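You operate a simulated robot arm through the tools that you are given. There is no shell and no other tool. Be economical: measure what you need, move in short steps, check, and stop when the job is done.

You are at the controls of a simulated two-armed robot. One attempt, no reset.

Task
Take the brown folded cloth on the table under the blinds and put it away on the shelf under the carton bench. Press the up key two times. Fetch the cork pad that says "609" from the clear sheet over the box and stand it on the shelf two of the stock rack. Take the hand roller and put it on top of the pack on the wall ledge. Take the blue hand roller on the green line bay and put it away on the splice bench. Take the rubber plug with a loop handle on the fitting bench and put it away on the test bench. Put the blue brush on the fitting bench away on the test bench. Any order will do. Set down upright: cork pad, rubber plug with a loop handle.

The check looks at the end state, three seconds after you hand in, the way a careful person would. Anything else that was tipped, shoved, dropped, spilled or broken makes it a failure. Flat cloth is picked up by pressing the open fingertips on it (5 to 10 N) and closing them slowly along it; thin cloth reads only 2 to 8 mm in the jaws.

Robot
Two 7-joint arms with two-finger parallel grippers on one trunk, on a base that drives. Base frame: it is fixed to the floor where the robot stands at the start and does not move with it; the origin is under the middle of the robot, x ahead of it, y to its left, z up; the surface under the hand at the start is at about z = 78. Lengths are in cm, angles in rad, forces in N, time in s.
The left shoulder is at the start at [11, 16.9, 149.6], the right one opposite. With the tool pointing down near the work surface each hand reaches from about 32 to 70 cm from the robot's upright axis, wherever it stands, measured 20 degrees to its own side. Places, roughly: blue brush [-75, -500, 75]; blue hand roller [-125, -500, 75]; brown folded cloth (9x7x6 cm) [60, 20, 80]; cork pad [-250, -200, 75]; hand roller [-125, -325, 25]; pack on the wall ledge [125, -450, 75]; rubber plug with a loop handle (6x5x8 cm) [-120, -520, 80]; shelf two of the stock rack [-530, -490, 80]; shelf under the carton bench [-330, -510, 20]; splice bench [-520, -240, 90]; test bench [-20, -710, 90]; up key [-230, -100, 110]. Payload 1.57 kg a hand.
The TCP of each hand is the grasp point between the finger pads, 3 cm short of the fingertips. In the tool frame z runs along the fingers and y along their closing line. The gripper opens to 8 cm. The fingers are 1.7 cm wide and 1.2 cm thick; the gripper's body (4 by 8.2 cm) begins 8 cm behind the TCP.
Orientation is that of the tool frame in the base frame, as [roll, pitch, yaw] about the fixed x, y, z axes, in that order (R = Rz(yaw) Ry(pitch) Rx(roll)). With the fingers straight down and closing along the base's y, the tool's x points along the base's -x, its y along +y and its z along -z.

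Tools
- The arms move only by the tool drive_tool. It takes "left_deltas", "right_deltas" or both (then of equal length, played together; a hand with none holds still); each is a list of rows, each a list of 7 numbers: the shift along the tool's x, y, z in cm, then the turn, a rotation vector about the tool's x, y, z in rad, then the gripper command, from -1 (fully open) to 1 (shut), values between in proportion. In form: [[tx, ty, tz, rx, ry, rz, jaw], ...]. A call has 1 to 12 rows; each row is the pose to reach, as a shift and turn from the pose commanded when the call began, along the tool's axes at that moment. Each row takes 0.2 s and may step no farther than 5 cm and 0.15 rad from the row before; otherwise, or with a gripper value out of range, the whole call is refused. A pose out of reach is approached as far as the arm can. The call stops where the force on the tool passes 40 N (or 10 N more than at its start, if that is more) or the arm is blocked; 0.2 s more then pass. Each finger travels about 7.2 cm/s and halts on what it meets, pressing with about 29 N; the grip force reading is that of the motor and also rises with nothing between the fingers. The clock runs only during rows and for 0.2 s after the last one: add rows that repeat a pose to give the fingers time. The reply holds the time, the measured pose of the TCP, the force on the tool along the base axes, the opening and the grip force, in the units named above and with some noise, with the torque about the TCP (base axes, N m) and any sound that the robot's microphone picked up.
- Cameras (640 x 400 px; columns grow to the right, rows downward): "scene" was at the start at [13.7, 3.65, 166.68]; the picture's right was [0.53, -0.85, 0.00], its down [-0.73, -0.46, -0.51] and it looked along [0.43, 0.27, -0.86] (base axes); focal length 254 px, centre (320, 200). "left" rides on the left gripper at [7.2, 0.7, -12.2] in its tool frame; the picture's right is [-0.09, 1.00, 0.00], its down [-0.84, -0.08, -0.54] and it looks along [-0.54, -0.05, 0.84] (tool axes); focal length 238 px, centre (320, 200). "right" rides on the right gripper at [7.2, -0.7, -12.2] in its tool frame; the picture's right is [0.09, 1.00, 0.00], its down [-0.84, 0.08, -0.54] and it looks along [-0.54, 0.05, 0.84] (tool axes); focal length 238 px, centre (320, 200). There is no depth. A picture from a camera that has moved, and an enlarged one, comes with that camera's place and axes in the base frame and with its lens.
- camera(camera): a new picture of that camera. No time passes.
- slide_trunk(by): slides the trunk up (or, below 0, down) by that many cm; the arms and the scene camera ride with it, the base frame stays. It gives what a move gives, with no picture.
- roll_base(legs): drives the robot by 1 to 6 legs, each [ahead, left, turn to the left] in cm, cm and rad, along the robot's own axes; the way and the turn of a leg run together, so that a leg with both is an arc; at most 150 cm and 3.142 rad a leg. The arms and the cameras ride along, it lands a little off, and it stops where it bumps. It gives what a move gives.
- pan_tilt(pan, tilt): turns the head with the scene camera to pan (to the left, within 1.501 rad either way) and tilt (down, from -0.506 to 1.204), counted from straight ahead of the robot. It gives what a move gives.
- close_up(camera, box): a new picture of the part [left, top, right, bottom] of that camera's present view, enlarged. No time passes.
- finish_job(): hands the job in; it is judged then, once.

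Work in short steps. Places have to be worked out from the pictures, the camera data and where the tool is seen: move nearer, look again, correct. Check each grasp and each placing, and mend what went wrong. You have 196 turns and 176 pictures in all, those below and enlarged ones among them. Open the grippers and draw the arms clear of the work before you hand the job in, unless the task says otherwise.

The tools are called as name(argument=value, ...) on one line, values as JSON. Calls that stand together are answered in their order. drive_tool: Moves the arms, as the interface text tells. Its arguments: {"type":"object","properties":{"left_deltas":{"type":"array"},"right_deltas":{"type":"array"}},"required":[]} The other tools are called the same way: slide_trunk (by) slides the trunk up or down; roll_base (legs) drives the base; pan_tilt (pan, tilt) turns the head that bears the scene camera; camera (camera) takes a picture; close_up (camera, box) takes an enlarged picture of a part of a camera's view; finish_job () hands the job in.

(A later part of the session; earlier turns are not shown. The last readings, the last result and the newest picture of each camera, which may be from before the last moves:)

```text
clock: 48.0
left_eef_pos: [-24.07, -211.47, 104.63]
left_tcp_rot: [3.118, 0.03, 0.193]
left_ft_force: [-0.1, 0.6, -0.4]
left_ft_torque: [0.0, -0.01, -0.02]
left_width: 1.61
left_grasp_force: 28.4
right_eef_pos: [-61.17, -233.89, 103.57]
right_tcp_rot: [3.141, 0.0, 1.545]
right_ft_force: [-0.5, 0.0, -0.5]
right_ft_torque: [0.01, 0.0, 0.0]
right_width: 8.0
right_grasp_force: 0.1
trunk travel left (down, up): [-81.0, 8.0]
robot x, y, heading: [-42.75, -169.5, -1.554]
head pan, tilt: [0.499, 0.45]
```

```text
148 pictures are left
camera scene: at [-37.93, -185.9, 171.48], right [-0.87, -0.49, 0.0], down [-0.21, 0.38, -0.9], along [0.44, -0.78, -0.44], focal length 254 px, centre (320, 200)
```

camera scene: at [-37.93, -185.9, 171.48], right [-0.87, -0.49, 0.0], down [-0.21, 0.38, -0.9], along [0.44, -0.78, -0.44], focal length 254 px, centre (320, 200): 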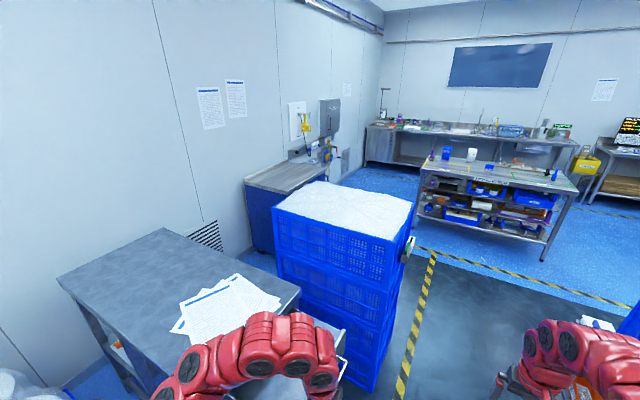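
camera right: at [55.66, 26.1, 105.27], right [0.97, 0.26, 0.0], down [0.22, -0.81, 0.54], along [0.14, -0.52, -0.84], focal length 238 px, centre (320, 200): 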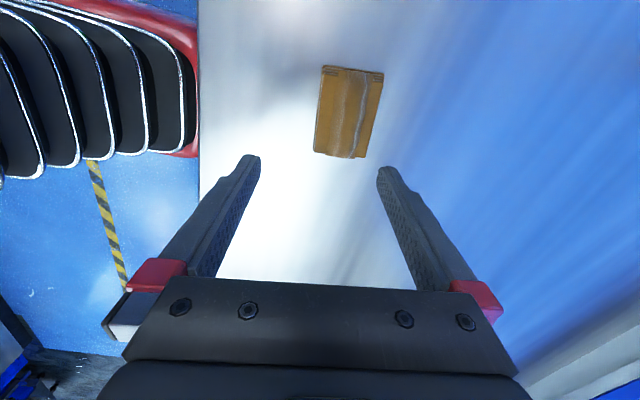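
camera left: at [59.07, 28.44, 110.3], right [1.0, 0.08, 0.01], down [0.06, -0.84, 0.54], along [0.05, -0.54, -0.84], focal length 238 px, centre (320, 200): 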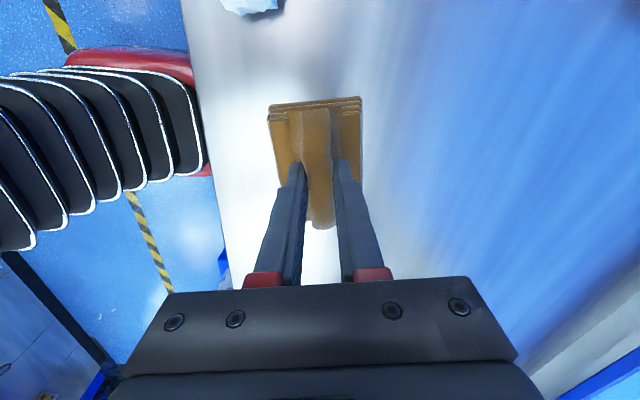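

I can see the fitting bench (island), test bench at the back, wall ledge at left. Enlarge the fitting bench.

close_up(camera="scene", box=[410, 130, 600, 249])

close_up(camera="scene", box=[250, 80, 410, 180])

pan_tilt(pan=-0.7, tilt=0.45)

close_up(camera="scene", box=[180, 90, 400, 228])

```text
3.36 times, centred on (505, 190) of scene
camera zoom: at [-37.93, -185.9, 171.48], right [-0.87, -0.49, 0.0], down [-0.21, 0.38, -0.9], along [0.44, -0.78, -0.44], focal length 852 px, centre (-302, 235)
```

zoom: 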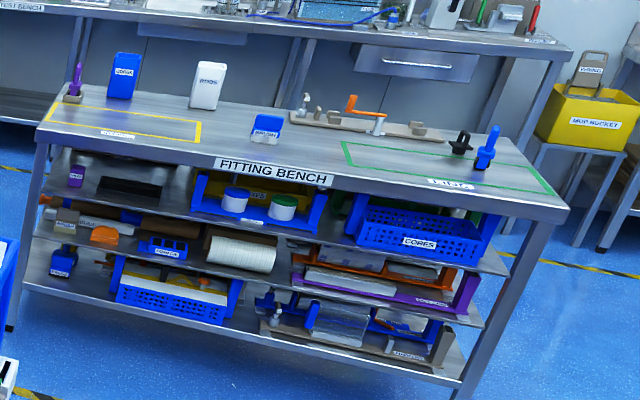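

```text
4.00 times, centred on (330, 130) of scene
camera zoom: at [-37.93, -185.9, 171.48], right [-0.87, -0.49, 0.0], down [-0.21, 0.38, -0.9], along [0.44, -0.78, -0.44], focal length 1014 px, centre (280, 480)
```

zoom: 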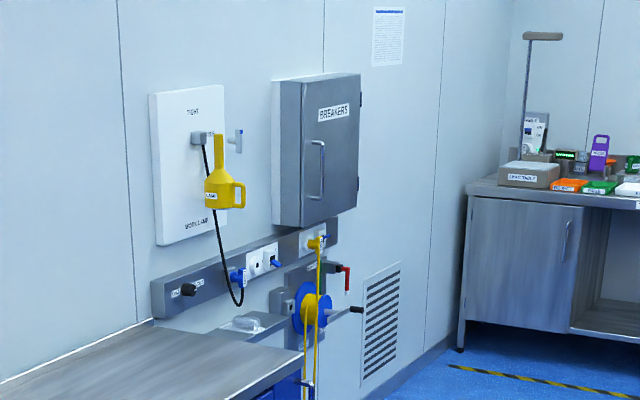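

```text
clock: 49.4
left_eef_pos: [-23.96, -211.45, 104.66]
left_tcp_rot: [3.118, 0.027, 0.193]
left_ft_force: [-0.2, 1.1, -0.6]
left_ft_torque: [0.02, -0.03, 0.01]
left_width: 1.58
left_grasp_force: 28.8
right_eef_pos: [-61.27, -234.02, 103.75]
right_tcp_rot: [3.141, -0.003, 1.547]
right_ft_force: [0.6, 1.2, 0.4]
right_ft_torque: [0.03, -0.02, -0.02]
right_width: 8.01
right_grasp_force: 0.0
trunk travel left (down, up): [-81.0, 8.0]
robot x, y, heading: [-42.56, -169.99, -1.556]
head pan, tilt: [-0.7, 0.45]
```

```text
2.90 times, centred on (290, 159) of scene
camera zoom: at [-48.25, -185.01, 171.48], right [-0.78, 0.63, 0.0], down [0.27, 0.34, -0.9], along [-0.57, -0.7, -0.44], focal length 735 px, centre (407, 319)
```

zoom: 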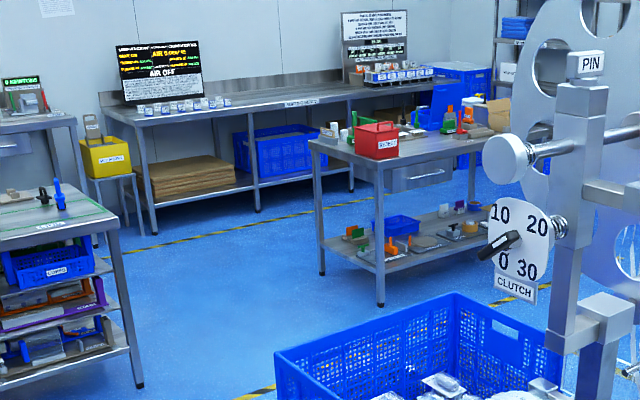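

The fitting bench's green bay holds the black loop plug and blue roller. The hand roller is closest (trolley at the machine end); I'll look down there.

pan_tilt(pan=-0.6, tilt=0.85)

camera(camera="scene")

camera(camera="right")

```text
clock: 50.3
left_eef_pos: [-23.96, -211.56, 104.67]
left_tcp_rot: [3.118, 0.028, 0.194]
left_ft_force: [0.1, 0.7, 0.0]
left_ft_torque: [0.01, 0.02, 0.05]
left_width: 1.56
left_grasp_force: 29.5
right_eef_pos: [-61.15, -233.84, 103.6]
right_tcp_rot: [-3.141, -0.002, 1.546]
right_ft_force: [0.4, 0.6, 0.4]
right_ft_torque: [0.01, 0.0, 0.01]
right_width: 7.99
right_grasp_force: 0.1
trunk travel left (down, up): [-81.0, 8.0]
robot x, y, heading: [-42.91, -170.21, -1.553]
head pan, tilt: [-0.6, 0.85]
```

```text
144 pictures are left
camera scene: at [-46.77, -184.4, 168.04], right [-0.83, 0.55, 0.0], down [0.41, 0.63, -0.66], along [-0.36, -0.55, -0.75], focal length 254 px, centre (320, 200)
```

scene: 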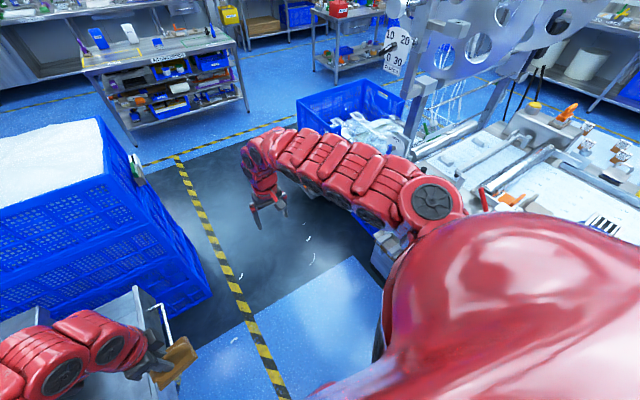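

```text
143 pictures are left
camera right: at [-61.58, -226.94, 115.84], right [1.0, 0.07, 0.0], down [0.06, -0.84, 0.54], along [0.04, -0.54, -0.84], focal length 238 px, centre (320, 200)
```

right: 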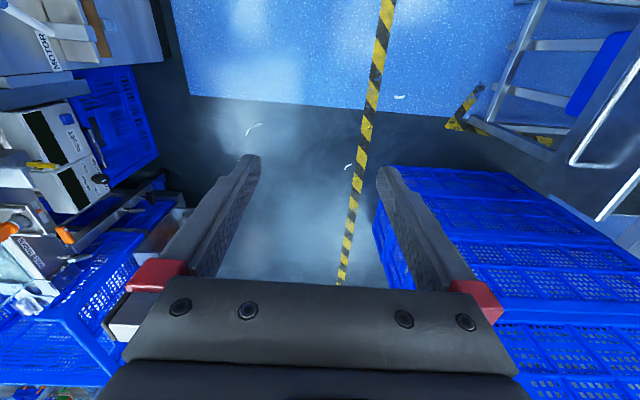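

The crate stack's west face is near x=−18 and machine front near x=−115. I'll shift right 13 cm, move forward 60 cm, and look right.

roll_base(legs=[[0, -13, 0], [60, 0, 0]])

pan_tilt(pan=-1.0, tilt=0.9)

camera(camera="scene")

camera(camera="right")

```text
clock: 54.5
left_eef_pos: [-35.95, -271.3, 104.68]
left_tcp_rot: [3.119, 0.028, 0.195]
left_ft_force: [0.8, -0.2, -0.1]
left_ft_torque: [-0.01, 0.0, 0.0]
left_width: 1.56
left_grasp_force: 29.3
right_eef_pos: [-73.26, -293.67, 103.72]
right_tcp_rot: [3.141, -0.001, 1.547]
right_ft_force: [0.4, 0.4, -0.3]
right_ft_torque: [0.0, -0.01, -0.01]
right_width: 8.0
right_grasp_force: 0.0
trunk travel left (down, up): [-81.0, 8.0]
robot x, y, heading: [-54.71, -229.75, -1.56]
head pan, tilt: [-0.6, 0.85]
```

```text
clock: 55.4
left_eef_pos: [-36.21, -271.45, 104.61]
left_tcp_rot: [3.12, 0.028, 0.197]
left_ft_force: [0.0, 0.7, -0.7]
left_ft_torque: [-0.02, -0.01, -0.01]
left_width: 1.57
left_grasp_force: 29.2
right_eef_pos: [-73.3, -293.79, 103.63]
right_tcp_rot: [-3.142, -0.003, 1.547]
right_ft_force: [0.3, -0.6, -0.4]
right_ft_torque: [0.04, -0.02, -0.02]
right_width: 7.99
right_grasp_force: 0.2
trunk travel left (down, up): [-81.0, 8.0]
robot x, y, heading: [-54.68, -230.11, -1.552]
head pan, tilt: [-1.0, 0.901]
```

```text
142 pictures are left
camera scene: at [-60.81, -241.84, 167.64], right [-0.55, 0.83, 0.0], down [0.65, 0.43, -0.62], along [-0.52, -0.34, -0.78], focal length 254 px, centre (320, 200)
```

scene: 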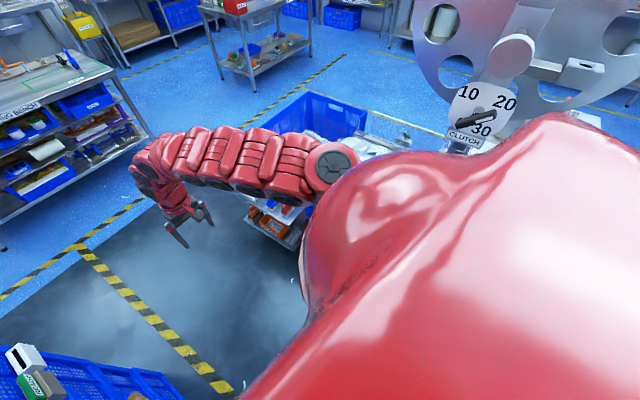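

```text
141 pictures are left
camera right: at [-73.62, -286.72, 115.84], right [1.0, 0.07, 0.0], down [0.06, -0.84, 0.54], along [0.04, -0.54, -0.84], focal length 238 px, centre (320, 200)
```

right: 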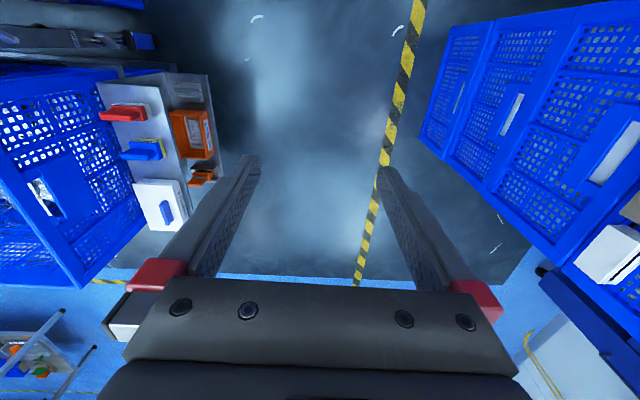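

The right camera sees the trolley well; enlarge it.

close_up(camera="right", box=[80, 60, 240, 160])

close_up(camera="right", box=[80, 140, 240, 240])

close_up(camera="scene", box=[230, 180, 330, 242])

```text
4.00 times, centred on (160, 110) of right
camera zoom: at [-73.62, -286.72, 115.84], right [1.0, 0.07, 0.0], down [0.06, -0.84, 0.54], along [0.04, -0.54, -0.84], focal length 953 px, centre (960, 560)
```

zoom: 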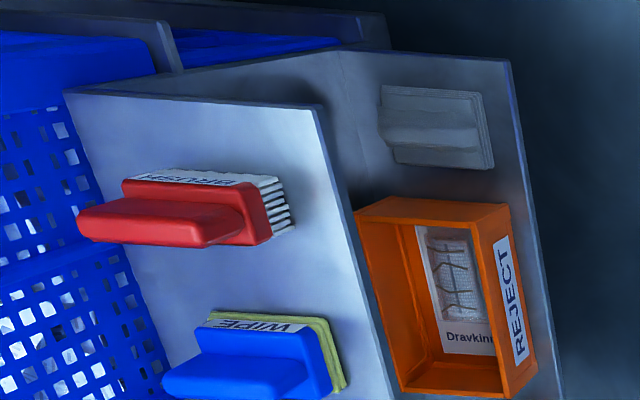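

```text
4.00 times, centred on (160, 190) of right
camera zoom: at [-73.62, -286.72, 115.84], right [1.0, 0.07, 0.0], down [0.06, -0.84, 0.54], along [0.04, -0.54, -0.84], focal length 953 px, centre (960, 240)
```

zoom: 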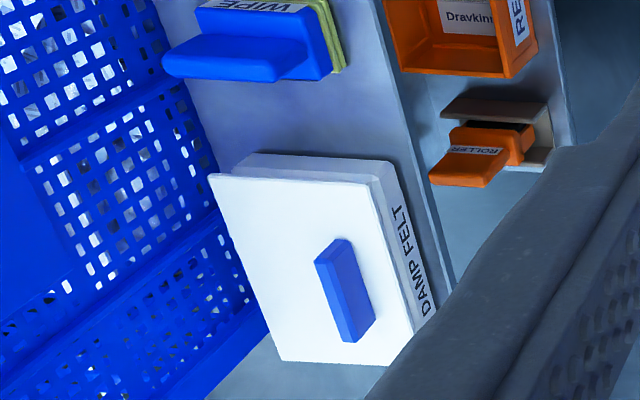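

```text
6.40 times, centred on (280, 211) of scene
camera zoom: at [-60.81, -241.84, 167.64], right [-0.55, 0.83, 0.0], down [0.65, 0.43, -0.62], along [-0.52, -0.34, -0.78], focal length 1622 px, centre (576, 130)
```

zoom: 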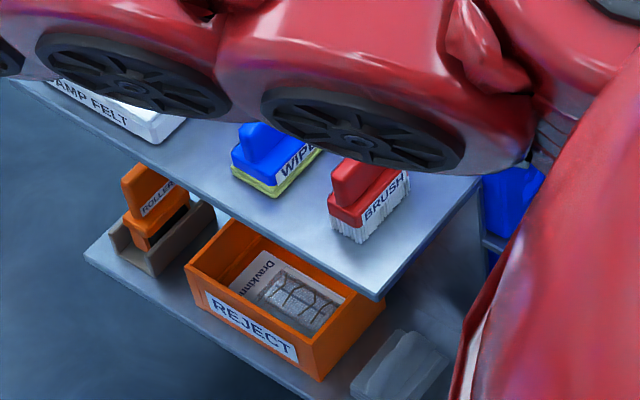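

The hand roller is the orange one standing in a cradle on the lower shelf, near [−123, −339, 22]. I'll drive to about [−64, −357] and turn to face −x.

roll_base(legs=[[127, -11, 0], [0, 0, -1.585]])

pan_tilt(pan=-0.1, tilt=0.9)

camera(camera="scene")

camera(camera="right")

```text
clock: 65.7
left_eef_pos: [-106.27, -375.47, 104.63]
left_tcp_rot: [3.119, 0.029, -1.391]
left_ft_force: [-0.4, -0.2, 0.4]
left_ft_torque: [0.01, 0.02, 0.04]
left_width: 1.6
left_grasp_force: 29.1
right_eef_pos: [-128.44, -337.89, 103.61]
right_tcp_rot: [-3.141, -0.001, -0.039]
right_ft_force: [0.2, -0.3, 0.0]
right_ft_torque: [0.01, 0.01, 0.01]
right_width: 7.98
right_grasp_force: 0.0
trunk travel left (down, up): [-81.0, 8.0]
robot x, y, heading: [-64.29, -357.24, -3.138]
head pan, tilt: [-1.0, 0.901]
```

```text
clock: 66.9
left_eef_pos: [-106.27, -375.26, 104.66]
left_tcp_rot: [3.119, 0.028, -1.39]
left_ft_force: [0.2, 0.9, 0.0]
left_ft_torque: [0.02, -0.01, 0.03]
left_width: 1.58
left_grasp_force: 29.3
right_eef_pos: [-128.25, -337.95, 103.65]
right_tcp_rot: [-3.142, -0.003, -0.039]
right_ft_force: [0.3, -0.8, 0.6]
right_ft_torque: [-0.01, -0.01, -0.01]
right_width: 8.0
right_grasp_force: 0.1
trunk travel left (down, up): [-81.0, 8.0]
robot x, y, heading: [-64.78, -357.22, -3.139]
head pan, tilt: [-0.099, 0.901]
```

```text
137 pictures are left
camera scene: at [-80.09, -356.64, 167.64], right [0.1, 1.0, 0.0], down [0.78, -0.08, -0.62], along [-0.62, 0.06, -0.78], focal length 254 px, centre (320, 200)
```

scene: 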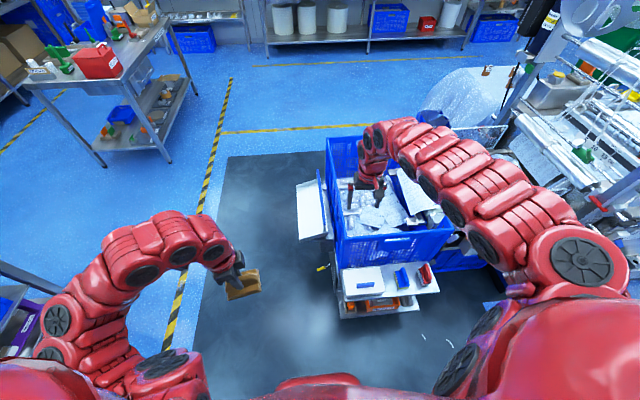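

```text
136 pictures are left
camera right: at [-120.98, -337.69, 115.83], right [0.05, -1.0, 0.0], down [-0.84, -0.05, 0.54], along [-0.54, -0.03, -0.84], focal length 238 px, centre (320, 200)
```

right: 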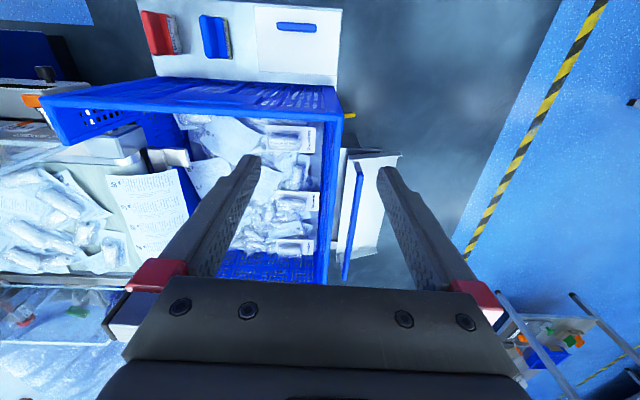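

Trolley is right in front. Enlarge it in the scene view.

close_up(camera="scene", box=[320, 250, 448, 330])

```text
5.00 times, centred on (384, 290) of scene
camera zoom: at [-80.09, -356.64, 167.64], right [0.1, 1.0, 0.0], down [0.78, -0.08, -0.62], along [-0.62, 0.06, -0.78], focal length 1267 px, centre (0, -250)
```

zoom: 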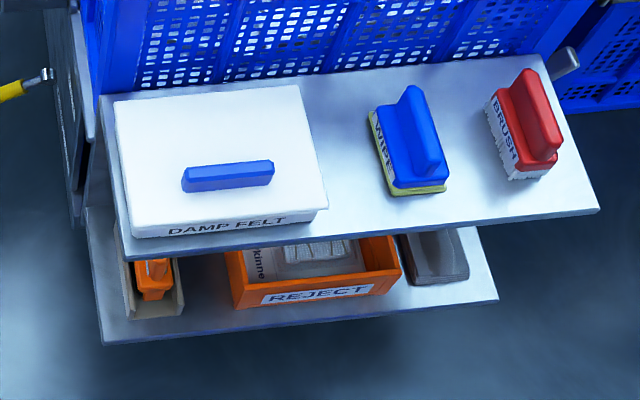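

Triangulating: both shelves share the front edge x≈−114 (upper z≈50, lower z≈19), so the roller at ≈[−119, −336, 27] sits under the upper shelf. I'll tilt the right tool 45° to point forward-down and draw it back, lower.

drive_tool(right_deltas=[[2, 0, 2, 0, -0.1, 0, -1], [5, 0, 4.5, 0, -0.2, 0, -1], [8, 0, 7.5, 0, -0.3, 0, -1], [11, 0, 11, 0, -0.4, 0, -1], [14, 0, 14.5, 0, -0.5, 0, -1], [17, 0, 18, 0, -0.6, 0, -1], [20, 0, 22, 0, -0.7, 0, -1], [23, 0, 26, 0, -0.78, 0, -1], [25, 0, 28, 0, -0.78, 0, -1], [25, 0, 28, 0, -0.78, 0, -1]])

camera(camera="scene")

```text
clock: 69.3
left_eef_pos: [-106.33, -375.21, 104.75]
left_tcp_rot: [3.119, 0.026, -1.388]
left_ft_force: [-0.3, -0.2, -0.7]
left_ft_torque: [-0.05, 0.0, 0.02]
left_width: 1.59
left_grasp_force: 29.1
right_eef_pos: [-117.92, -340.41, 73.1]
right_tcp_rot: [3.101, 0.653, -0.231]
right_ft_force: [-0.1, 0.8, -0.5]
right_ft_torque: [-0.06, 0.0, 0.02]
right_width: 7.99
right_grasp_force: 0.0
right hand out of reach, approached as far as the arm can: row 1, 2, 3, 4, 5, 6, 7, 8, 9, 10
trunk travel left (down, up): [-81.0, 8.0]
robot x, y, heading: [-64.15, -357.45, -3.137]
head pan, tilt: [-0.099, 0.901]
stopped in row 10 (right hand): the arm was blocked; the commanded pose is now the measured one
```

```text
134 pictures are left
camera scene: at [-80.17, -356.24, 167.64], right [0.1, 1.0, 0.0], down [0.78, -0.08, -0.62], along [-0.62, 0.06, -0.78], focal length 254 px, centre (320, 200)
```

scene: 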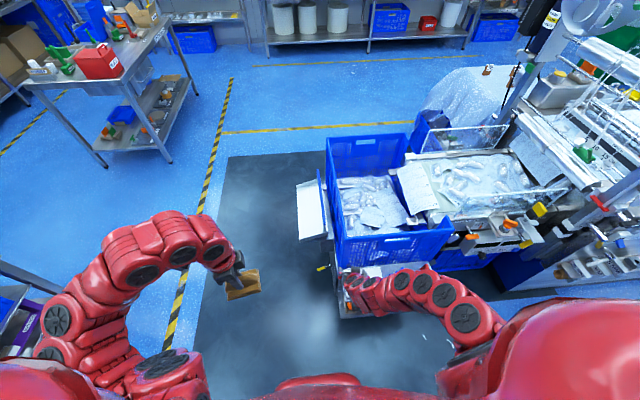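

The arm ran into a joint limit, no contact. See the right camera.

camera(camera="right")

```text
133 pictures are left
camera right: at [-104.79, -342.41, 78.25], right [-0.13, -0.99, -0.02], down [-0.34, 0.02, 0.94], along [-0.93, 0.13, -0.34], focal length 238 px, centre (320, 200)
```

right: 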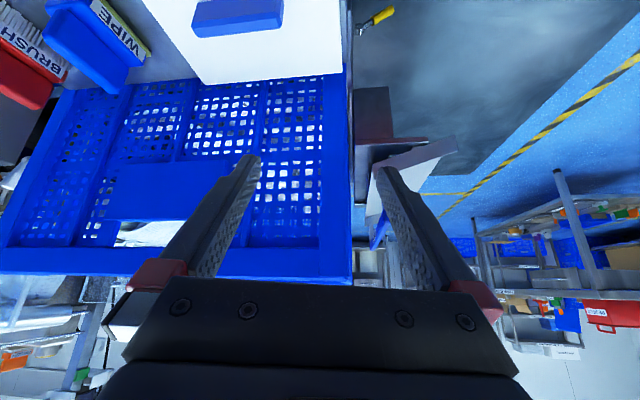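

I'll use the base for in/out motion. Sidestep left 40 cm and turn right 0.64 so the hand faces the trolley's open corner.

roll_base(legs=[[0, 40, 0], [0, 0, -0.64]])

slide_trunk(by=-40)

camera(camera="right")

camera(camera="scene")

```text
clock: 73.5
left_eef_pos: [-108.6, -386.96, 104.68]
left_tcp_rot: [3.118, 0.026, -2.028]
left_ft_force: [0.7, 0.3, -0.9]
left_ft_torque: [0.01, -0.02, -0.02]
left_width: 1.58
left_grasp_force: 29.1
right_eef_pos: [-97.17, -352.02, 73.18]
right_tcp_rot: [3.106, 0.654, -0.865]
right_ft_force: [0.7, 0.3, 0.2]
right_ft_torque: [-0.02, 0.02, 0.0]
right_width: 8.0
right_grasp_force: 0.1
trunk travel left (down, up): [-81.0, 8.0]
robot x, y, heading: [-64.38, -397.61, 2.505]
head pan, tilt: [-0.099, 0.901]
```

```text
clock: 77.3
left_eef_pos: [-108.51, -386.89, 64.7]
left_tcp_rot: [3.119, 0.028, -2.025]
left_ft_force: [1.0, -0.3, 0.0]
left_ft_torque: [0.02, 0.0, 0.01]
left_width: 1.6
left_grasp_force: 29.4
right_eef_pos: [-97.04, -352.08, 33.23]
right_tcp_rot: [3.104, 0.655, -0.866]
right_ft_force: [-0.6, 0.9, -0.8]
right_ft_torque: [0.01, 0.01, 0.02]
right_width: 8.03
right_grasp_force: 0.0
trunk travel left (down, up): [-41.0, 48.0]
robot x, y, heading: [-64.33, -397.55, 2.507]
head pan, tilt: [-0.099, 0.901]
```

```text
132 pictures are left
camera right: at [-87.64, -361.4, 38.34], right [-0.7, -0.72, -0.03], down [-0.26, 0.22, 0.94], along [-0.67, 0.66, -0.34], focal length 238 px, centre (320, 200)
```

right: 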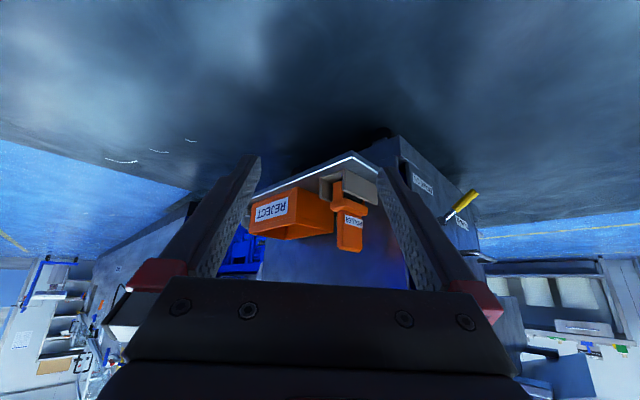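

```text
131 pictures are left
camera scene: at [-76.4, -387.49, 127.65], right [0.67, 0.74, 0.0], down [0.58, -0.53, -0.62], along [-0.46, 0.42, -0.78], focal length 254 px, centre (320, 200)
```

scene: 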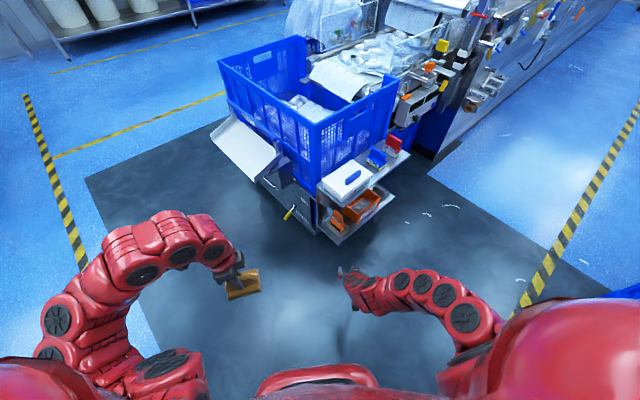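

The roller in its cradle is right in view (image upside-down). Enlarge.

close_up(camera="right", box=[240, 130, 416, 240])

close_up(camera="scene", box=[300, 150, 412, 220])

```text
3.64 times, centred on (328, 185) of right
camera zoom: at [-87.64, -361.4, 38.34], right [-0.7, -0.72, -0.03], down [-0.26, 0.22, 0.94], along [-0.67, 0.66, -0.34], focal length 867 px, centre (291, 254)
```

zoom: 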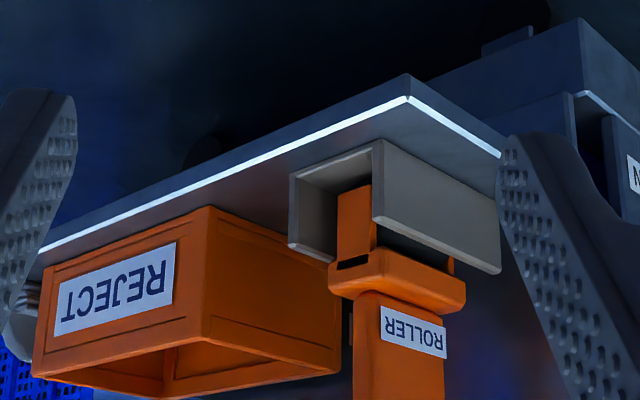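

```text
5.71 times, centred on (356, 185) of scene
camera zoom: at [-76.4, -387.49, 127.65], right [0.67, 0.74, 0.0], down [0.58, -0.53, -0.62], along [-0.46, 0.42, -0.78], focal length 1448 px, centre (114, 286)
```

zoom: 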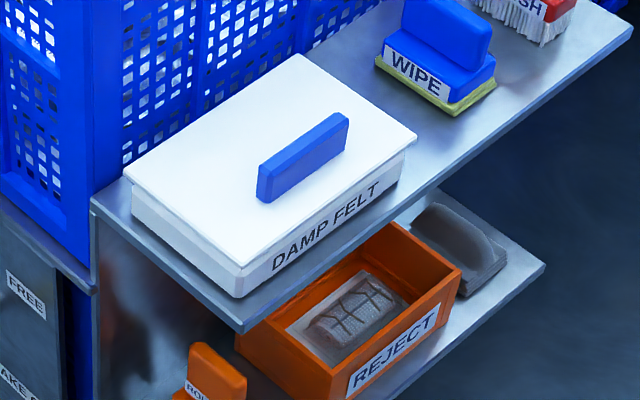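

Handle is a plate with its thin side along y, so I want the tool pointing −x. I'll yaw the tool left 0.7 and then tilt it flatter.

drive_tool(right_deltas=[[0, 0, 0, -0.085, 0, -0.11, -1], [0, 0, 0, -0.17, 0, -0.22, -1], [0, 0, 0, -0.255, 0.01, -0.33, -1], [0, 0, 0, -0.34, 0.01, -0.44, -1], [0, 0, 0, -0.426, 0.02, -0.554, -1], [0, 0, 0, -0.426, 0.02, -0.554, -1]])

drive_tool(right_deltas=[[0, 0, 0, 0, -0.1, 0, -1], [0, 0, 0, 0, -0.2, 0, -1], [0, 0, 0, 0, -0.3, 0, -1], [0, 0, 0, 0, -0.35, 0, -1], [0, 0, 0, 0, -0.35, 0, -1]])

```text
clock: 78.8
left_eef_pos: [-108.63, -386.85, 64.64]
left_tcp_rot: [3.119, 0.026, -2.027]
left_ft_force: [-0.6, 1.0, -0.6]
left_ft_torque: [0.0, 0.02, -0.02]
left_width: 1.57
left_grasp_force: 29.4
right_eef_pos: [-97.22, -351.98, 33.03]
right_tcp_rot: [3.106, 0.656, -0.165]
right_ft_force: [0.0, 0.1, -0.1]
right_ft_torque: [-0.04, 0.0, -0.01]
right_width: 8.0
right_grasp_force: 0.1
right hand out of reach, approached as far as the arm can: row 2
trunk travel left (down, up): [-41.0, 48.0]
robot x, y, heading: [-64.39, -397.5, 2.506]
head pan, tilt: [-0.099, 0.901]
```

```text
clock: 80.0
left_eef_pos: [-108.61, -386.79, 64.54]
left_tcp_rot: [3.118, 0.028, -2.026]
left_ft_force: [0.8, 0.0, -1.0]
left_ft_torque: [-0.01, -0.04, 0.0]
left_width: 1.6
left_grasp_force: 29.0
right_eef_pos: [-97.15, -351.94, 33.14]
right_tcp_rot: [3.088, 1.007, -0.19]
right_ft_force: [-0.7, -0.2, 0.1]
right_ft_torque: [0.03, 0.0, -0.02]
right_width: 7.98
right_grasp_force: 0.0
trunk travel left (down, up): [-41.0, 48.0]
robot x, y, heading: [-64.34, -397.6, 2.507]
head pan, tilt: [-0.099, 0.901]
```

Both reached. Look again from here.

camera(camera="right")

close_up(camera="scene", box=[290, 160, 450, 260])

```text
128 pictures are left
camera right: at [-82.87, -353.48, 33.5], right [-0.09, -0.99, -0.05], down [0.0, -0.05, 1.0], along [-1.0, 0.09, 0.01], focal length 238 px, centre (320, 200)
```

right: 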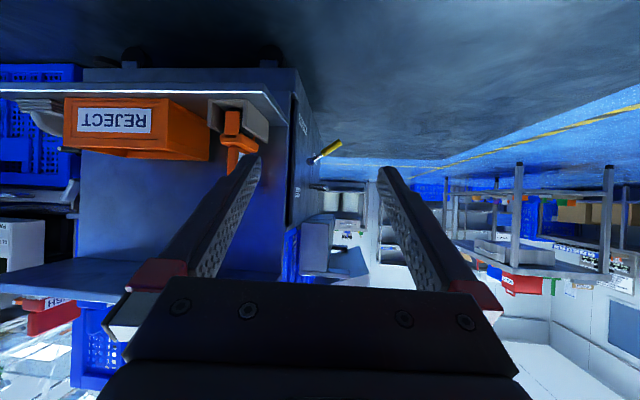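

```text
4.00 times, centred on (370, 210) of scene
camera zoom: at [-76.4, -387.48, 127.64], right [0.67, 0.74, 0.0], down [0.58, -0.53, -0.62], along [-0.46, 0.42, -0.78], focal length 1014 px, centre (120, 160)
```

zoom: 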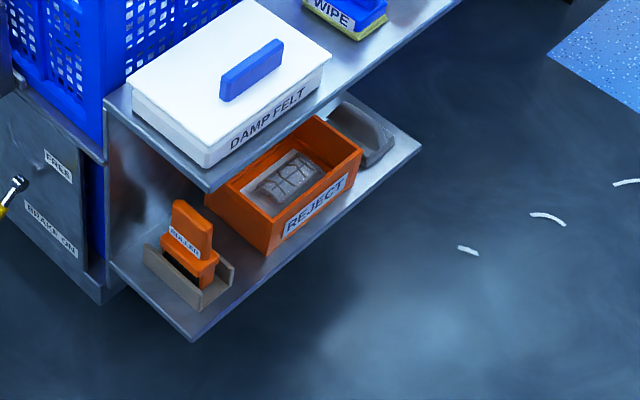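

Handle ≈ [−120, −336.6, 28.5], thin along y. Shift the base so the hand lines up in front of it.

roll_base(legs=[[13, -9.4, 0]])

camera(camera="right")

close_up(camera="scene", box=[290, 160, 450, 260])

```text
clock: 81.4
left_eef_pos: [-113.56, -371.38, 64.62]
left_tcp_rot: [3.118, 0.028, -2.026]
left_ft_force: [-1.0, -0.4, -0.5]
left_ft_torque: [-0.01, -0.04, 0.0]
left_width: 1.58
left_grasp_force: 29.1
right_eef_pos: [-101.86, -336.46, 33.17]
right_tcp_rot: [3.086, 1.003, -0.191]
right_ft_force: [0.9, 1.0, -0.3]
right_ft_torque: [-0.01, 0.02, 0.03]
right_width: 7.97
right_grasp_force: 0.0
trunk travel left (down, up): [-41.0, 48.0]
robot x, y, heading: [-69.41, -381.92, 2.506]
head pan, tilt: [-0.099, 0.901]
```

```text
126 pictures are left
camera right: at [-87.71, -338.03, 33.45], right [-0.1, -0.99, -0.05], down [0.0, -0.05, 1.0], along [-1.0, 0.1, 0.01], focal length 238 px, centre (320, 200)
```

right: 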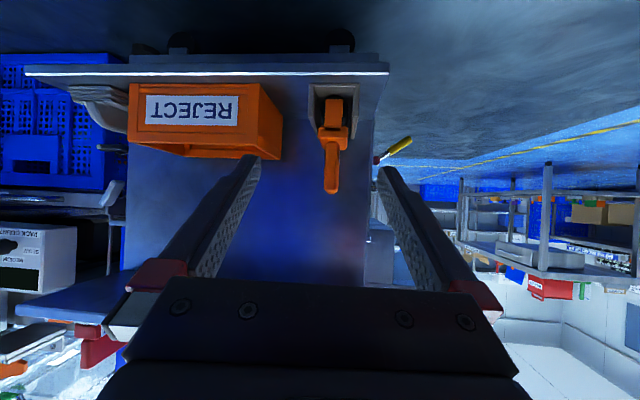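

```text
4.00 times, centred on (370, 210) of scene
camera zoom: at [-81.29, -371.95, 127.63], right [0.67, 0.74, 0.0], down [0.58, -0.53, -0.62], along [-0.46, 0.42, -0.78], focal length 1014 px, centre (120, 160)
```

zoom: 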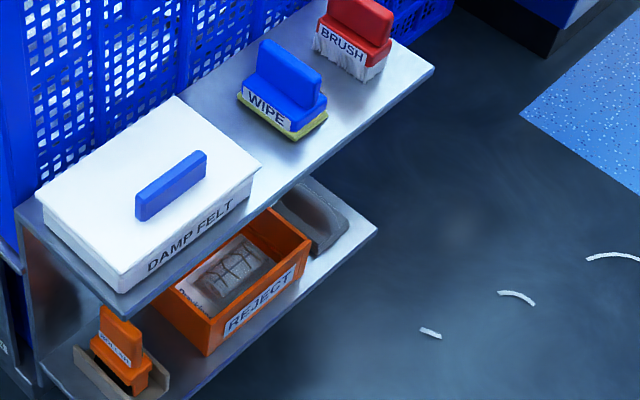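

Handle: x≈−120.3, y≈−336.6, z from 25 to 32.5. Advance along −x with jaws at 6 cm.

drive_tool(right_deltas=[[-1.07, 0.43, 2.9, 0, 0, 0, -0.5], [-2.14, 0.87, 5.8, 0, 0, 0, -0.5], [-3.2, 1.3, 8.7, 0, 0, 0, -0.5], [-4.28, 1.74, 11.7, 0, 0, 0, -0.5], [-4.8, 1.95, 13.1, 0, 0, 0, -0.5], [-4.8, 1.95, 13.1, 0, 0, 0, -0.5]])

camera(camera="right")

```text
clock: 82.8
left_eef_pos: [-113.39, -371.34, 64.64]
left_tcp_rot: [3.118, 0.027, -2.026]
left_ft_force: [0.5, -0.3, -0.5]
left_ft_torque: [0.02, -0.01, -0.01]
left_width: 1.58
left_grasp_force: 29.3
right_eef_pos: [-113.15, -335.86, 32.59]
right_tcp_rot: [3.086, 1.005, -0.192]
right_ft_force: [-0.4, 0.3, 0.5]
right_ft_torque: [-0.03, 0.05, -0.01]
right_width: 6.01
right_grasp_force: 0.0
right hand out of reach, approached as far as the arm can: row 4, 5, 6
trunk travel left (down, up): [-41.0, 48.0]
robot x, y, heading: [-69.18, -382.42, 2.503]
head pan, tilt: [-0.099, 0.901]
```

```text
124 pictures are left
camera right: at [-98.89, -337.39, 32.84], right [-0.1, -0.99, -0.05], down [0.0, -0.05, 1.0], along [-1.0, 0.1, 0.01], focal length 238 px, centre (320, 200)
```

right: 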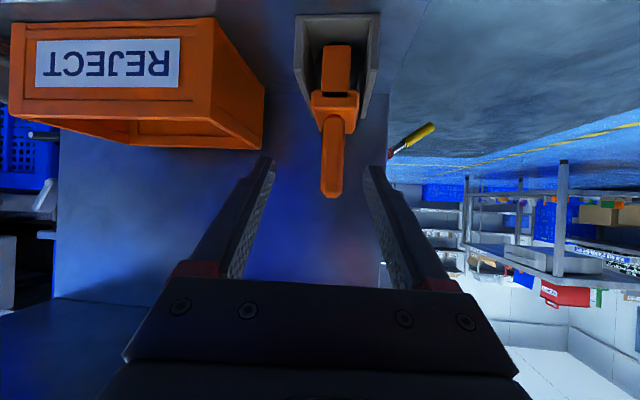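

Arm at its limit; lower the trunk 3.2 cm and close in with the base.

slide_trunk(by=-3.2)

roll_base(legs=[[3.8, 3.6, 0]])

camera(camera="right")

```text
clock: 83.5
left_eef_pos: [-113.5, -371.39, 61.41]
left_tcp_rot: [3.12, 0.028, -2.025]
left_ft_force: [-0.3, -0.4, 0.4]
left_ft_torque: [0.0, 0.01, 0.02]
left_width: 1.57
left_grasp_force: 29.1
right_eef_pos: [-113.32, -335.9, 29.28]
right_tcp_rot: [3.088, 1.005, -0.191]
right_ft_force: [0.5, -0.4, 0.9]
right_ft_torque: [-0.01, -0.01, 0.01]
right_width: 6.02
right_grasp_force: 0.0
trunk travel left (down, up): [-37.8, 51.2]
robot x, y, heading: [-69.54, -382.03, 2.508]
head pan, tilt: [-0.099, 0.901]
```

```text
clock: 84.5
left_eef_pos: [-118.57, -371.97, 61.42]
left_tcp_rot: [3.121, 0.028, -2.025]
left_ft_force: [-0.2, -0.4, -0.8]
left_ft_torque: [-0.01, 0.02, 0.0]
left_width: 1.57
left_grasp_force: 29.0
right_eef_pos: [-118.19, -336.43, 29.31]
right_tcp_rot: [3.089, 1.003, -0.191]
right_ft_force: [-0.3, -0.3, 0.4]
right_ft_torque: [-0.01, 0.03, 0.0]
right_width: 5.99
right_grasp_force: 0.0
trunk travel left (down, up): [-37.8, 51.2]
robot x, y, heading: [-74.5, -382.63, 2.503]
head pan, tilt: [-0.099, 0.901]
```

```text
123 pictures are left
camera right: at [-104.07, -338.01, 29.61], right [-0.1, -0.99, -0.05], down [0.0, -0.05, 1.0], along [-1.0, 0.1, 0.01], focal length 238 px, centre (320, 200)
```

right: 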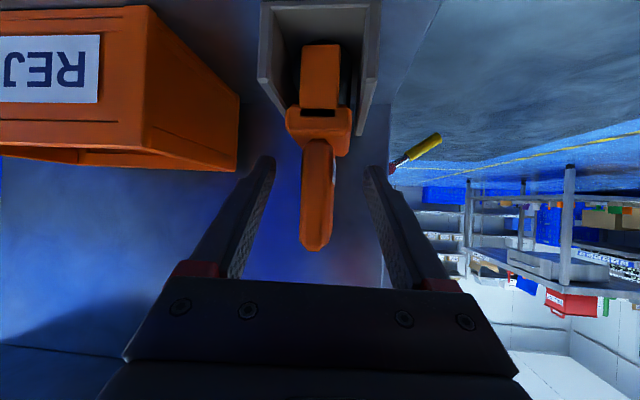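

Handle is centred between the fingers. Advance ~2 cm more, then close.

roll_base(legs=[[1.7, 1.4, 0]])

drive_tool(right_deltas=[[0, 0, 0, 0, 0, 0, -0.2], [0, 0, 0, 0, 0, 0, 0.1], [0, 0, 0, 0, 0, 0, 0.4], [0, 0, 0, 0, 0, 0, 0.7], [0, 0, 0, 0, 0, 0, 1], [0, 0, 0, 0, 0, 0, 1], [0, 0, 0, 0, 0, 0, 1]])

camera(camera="right")

```text
clock: 85.3
left_eef_pos: [-120.87, -372.2, 61.4]
left_tcp_rot: [3.122, 0.027, -2.027]
left_ft_force: [-0.1, 0.3, -0.6]
left_ft_torque: [-0.02, 0.01, -0.02]
left_width: 1.56
left_grasp_force: 28.9
right_eef_pos: [-120.44, -336.63, 29.15]
right_tcp_rot: [3.088, 1.003, -0.191]
right_ft_force: [0.1, 0.3, -0.8]
right_ft_torque: [0.0, -0.03, 0.03]
right_width: 5.99
right_grasp_force: 0.0
trunk travel left (down, up): [-37.8, 51.2]
robot x, y, heading: [-76.64, -383.0, 2.506]
head pan, tilt: [-0.099, 0.901]
```

```text
clock: 86.9
left_eef_pos: [-120.71, -372.0, 61.4]
left_tcp_rot: [3.118, 0.028, -2.026]
left_ft_force: [0.3, 0.6, -0.3]
left_ft_torque: [-0.02, 0.0, 0.02]
left_width: 1.59
left_grasp_force: 29.1
right_eef_pos: [-120.46, -336.51, 29.32]
right_tcp_rot: [3.089, 1.003, -0.19]
right_ft_force: [-1.1, 5.6, -0.4]
right_ft_torque: [0.43, 0.01, 0.12]
right_width: 1.84
right_grasp_force: 29.1
trunk travel left (down, up): [-37.8, 51.2]
robot x, y, heading: [-76.31, -383.25, 2.508]
head pan, tilt: [-0.099, 0.901]
```

```text
122 pictures are left
camera right: at [-106.23, -338.06, 29.65], right [-0.1, -0.99, -0.05], down [0.0, -0.05, 1.0], along [-1.0, 0.1, 0.01], focal length 238 px, centre (320, 200)
```

right: 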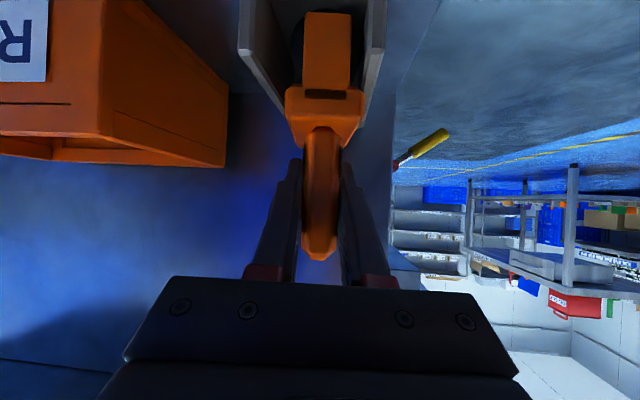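

Gripped at 1.84 cm. Lift with the trunk about 7 cm (plenty of space under the upper shelf) and check.

slide_trunk(by=3)

slide_trunk(by=4)

camera(camera="right")

```text
clock: 87.6
left_eef_pos: [-120.79, -372.22, 64.44]
left_tcp_rot: [3.118, 0.028, -2.027]
left_ft_force: [-0.3, 0.5, -0.1]
left_ft_torque: [0.02, 0.01, 0.04]
left_width: 1.6
left_grasp_force: 28.8
right_eef_pos: [-120.59, -336.79, 32.25]
right_tcp_rot: [3.086, 1.004, -0.192]
right_ft_force: [0.2, 0.7, -0.3]
right_ft_torque: [0.0, -0.03, 0.02]
right_width: 1.76
right_grasp_force: 29.1
trunk travel left (down, up): [-40.8, 48.2]
robot x, y, heading: [-76.34, -382.32, 2.504]
head pan, tilt: [-0.099, 0.901]
```

```text
clock: 88.5
left_eef_pos: [-120.84, -372.2, 68.5]
left_tcp_rot: [3.118, 0.029, -2.026]
left_ft_force: [-0.1, -0.1, 0.3]
left_ft_torque: [-0.02, 0.02, 0.02]
left_width: 1.59
left_grasp_force: 28.2
right_eef_pos: [-120.43, -336.61, 36.29]
right_tcp_rot: [3.089, 1.006, -0.19]
right_ft_force: [0.0, -0.1, -1.9]
right_ft_torque: [-0.02, 0.01, -0.03]
right_width: 1.78
right_grasp_force: 28.9
trunk travel left (down, up): [-44.8, 44.2]
robot x, y, heading: [-76.55, -383.02, 2.507]
head pan, tilt: [-0.099, 0.901]
```

```text
121 pictures are left
camera right: at [-106.25, -338.13, 36.62], right [-0.1, -0.99, -0.05], down [0.0, -0.05, 1.0], along [-1.0, 0.1, 0.01], focal length 238 px, centre (320, 200)
```

right: 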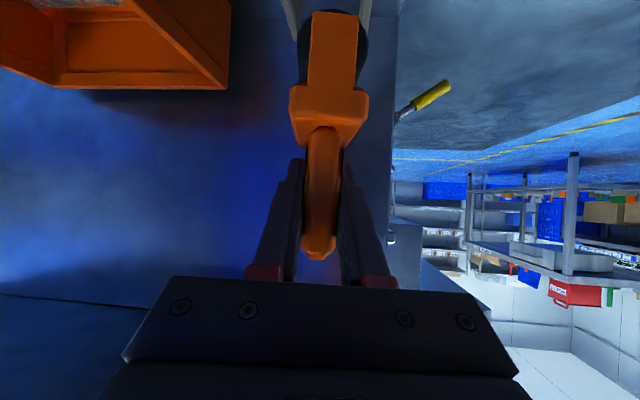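

Clear of the cradle. Back straight out along +x.

roll_base(legs=[[-20, -14.7, 0]])

slide_trunk(by=44)

pan_tilt(pan=-0.1, tilt=0.9)

camera(camera="scene")

```text
clock: 90.3
left_eef_pos: [-95.93, -372.44, 68.44]
left_tcp_rot: [3.119, 0.028, -2.029]
left_ft_force: [-0.2, 1.0, -0.8]
left_ft_torque: [-0.01, -0.01, 0.01]
left_width: 1.61
left_grasp_force: 28.8
right_eef_pos: [-95.56, -336.7, 36.35]
right_tcp_rot: [3.088, 1.003, -0.192]
right_ft_force: [-0.7, 0.6, -0.7]
right_ft_torque: [-0.03, -0.01, 0.03]
right_width: 1.8
right_grasp_force: 28.9
trunk travel left (down, up): [-44.8, 44.2]
robot x, y, heading: [-51.58, -382.91, 2.504]
head pan, tilt: [-0.099, 0.901]
```

```text
refused: 44 is not a number from -40 to 40
```

```text
clock: 90.9
left_eef_pos: [-95.95, -372.29, 68.47]
left_tcp_rot: [3.119, 0.026, -2.028]
left_ft_force: [-0.7, 0.0, -1.2]
left_ft_torque: [-0.02, 0.04, -0.02]
left_width: 1.59
left_grasp_force: 29.2
right_eef_pos: [-95.6, -336.78, 36.31]
right_tcp_rot: [3.087, 1.005, -0.192]
right_ft_force: [-0.2, 0.3, -2.5]
right_ft_torque: [-0.01, 0.02, 0.0]
right_width: 1.79
right_grasp_force: 29.0
trunk travel left (down, up): [-44.8, 44.2]
robot x, y, heading: [-51.69, -382.88, 2.502]
head pan, tilt: [-0.099, 0.901]
```

```text
120 pictures are left
camera scene: at [-63.87, -372.96, 131.44], right [0.67, 0.74, 0.0], down [0.58, -0.53, -0.62], along [-0.46, 0.42, -0.78], focal length 254 px, centre (320, 200)
```

scene: 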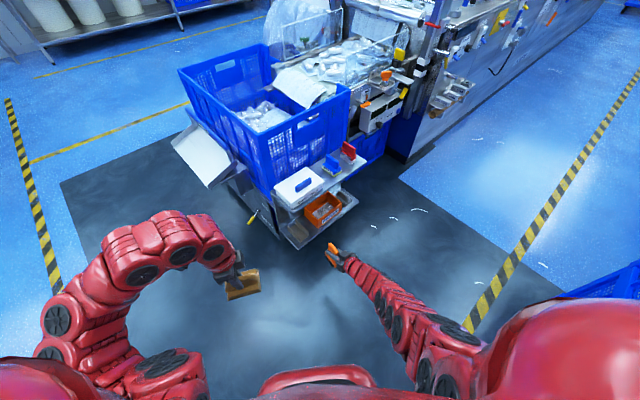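

Roller held. Raise the trunk, then turn left to face south (away from the crates) and look toward the ledge.

slide_trunk(by=40)

roll_base(legs=[[0, 0, 2.2]])

pan_tilt(pan=0.9, tilt=0.55)

camera(camera="scene")

```text
clock: 94.7
left_eef_pos: [-96.1, -372.27, 108.52]
left_tcp_rot: [3.119, 0.028, -2.029]
left_ft_force: [0.3, 0.2, -0.8]
left_ft_torque: [0.04, -0.02, -0.03]
left_width: 1.55
left_grasp_force: 29.0
right_eef_pos: [-95.64, -336.61, 76.24]
right_tcp_rot: [3.088, 1.007, -0.194]
right_ft_force: [-0.8, 0.2, -1.7]
right_ft_torque: [0.0, -0.03, 0.03]
right_width: 1.78
right_grasp_force: 29.3
trunk travel left (down, up): [-84.8, 4.2]
robot x, y, heading: [-51.76, -382.87, 2.503]
head pan, tilt: [-0.099, 0.901]
```

```text
clock: 100.4
left_eef_pos: [-33.73, -424.73, 108.45]
left_tcp_rot: [3.118, 0.028, 0.186]
left_ft_force: [0.1, -0.1, -1.3]
left_ft_torque: [-0.01, 0.01, 0.01]
left_width: 1.58
left_grasp_force: 29.4
right_eef_pos: [-62.33, -445.71, 76.28]
right_tcp_rot: [3.087, 1.006, 2.024]
right_ft_force: [0.3, -0.4, -2.4]
right_ft_torque: [-0.03, 0.03, -0.04]
right_width: 1.77
right_grasp_force: 29.3
trunk travel left (down, up): [-84.8, 4.2]
robot x, y, heading: [-51.69, -382.91, -1.562]
head pan, tilt: [-0.099, 0.901]
```

```text
clock: 101.6
left_eef_pos: [-33.58, -424.74, 108.38]
left_tcp_rot: [3.119, 0.028, 0.188]
left_ft_force: [-1.2, 0.3, -1.0]
left_ft_torque: [0.01, 0.01, -0.02]
left_width: 1.6
left_grasp_force: 29.2
right_eef_pos: [-62.29, -445.72, 76.2]
right_tcp_rot: [3.088, 1.007, 2.024]
right_ft_force: [-0.1, -0.1, -2.2]
right_ft_torque: [0.0, 0.0, -0.01]
right_width: 1.75
right_grasp_force: 28.8
trunk travel left (down, up): [-84.8, 4.2]
robot x, y, heading: [-51.65, -383.28, -1.568]
head pan, tilt: [0.901, 0.55]
```

```text
119 pictures are left
camera scene: at [-44.68, -396.42, 174.37], right [-0.62, -0.79, 0.0], down [-0.41, 0.32, -0.85], along [0.67, -0.53, -0.52], focal length 254 px, centre (320, 200)
```

scene: 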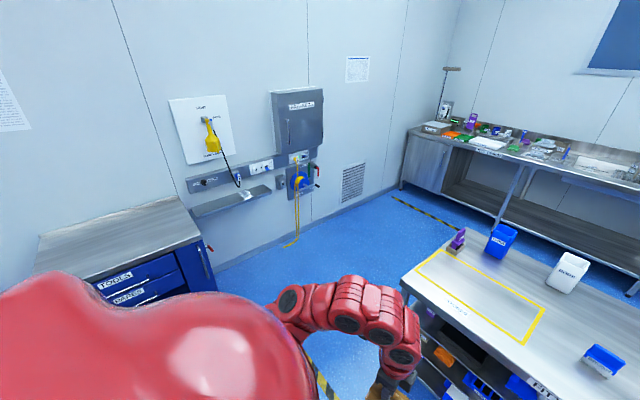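

The ledge is a narrow shelf on the wall with something on it. Enlarge it, and the blue items on the fitting bench.

close_up(camera="scene", box=[176, 120, 336, 220])

close_up(camera="scene", box=[440, 220, 640, 345])

```text
4.00 times, centred on (256, 170) of scene
camera zoom: at [-44.68, -396.42, 174.37], right [-0.62, -0.79, 0.0], down [-0.41, 0.32, -0.85], along [0.67, -0.53, -0.52], focal length 1014 px, centre (576, 320)
```

zoom: 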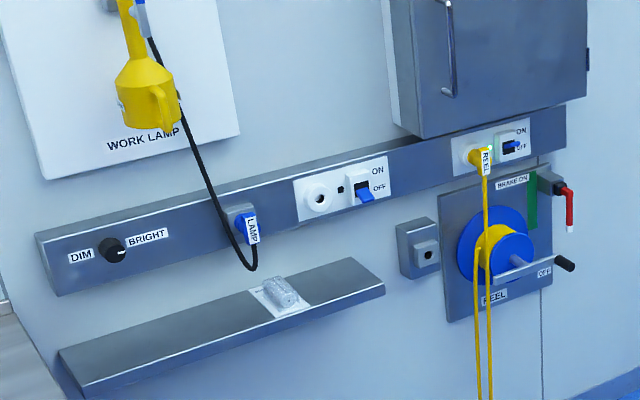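

```text
3.20 times, centred on (540, 282) of scene
camera zoom: at [-44.68, -396.42, 174.37], right [-0.62, -0.79, 0.0], down [-0.41, 0.32, -0.85], along [0.67, -0.53, -0.52], focal length 811 px, centre (-384, -64)
```

zoom: 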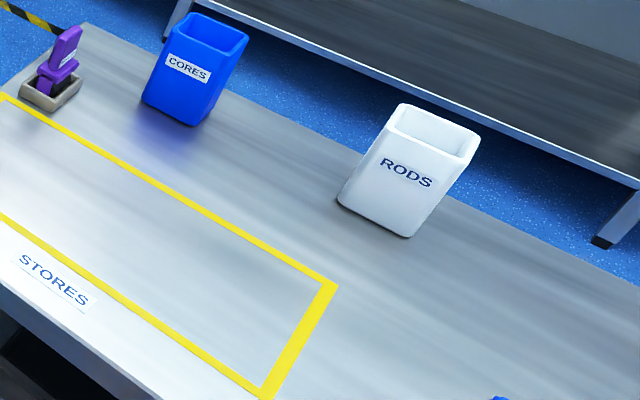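

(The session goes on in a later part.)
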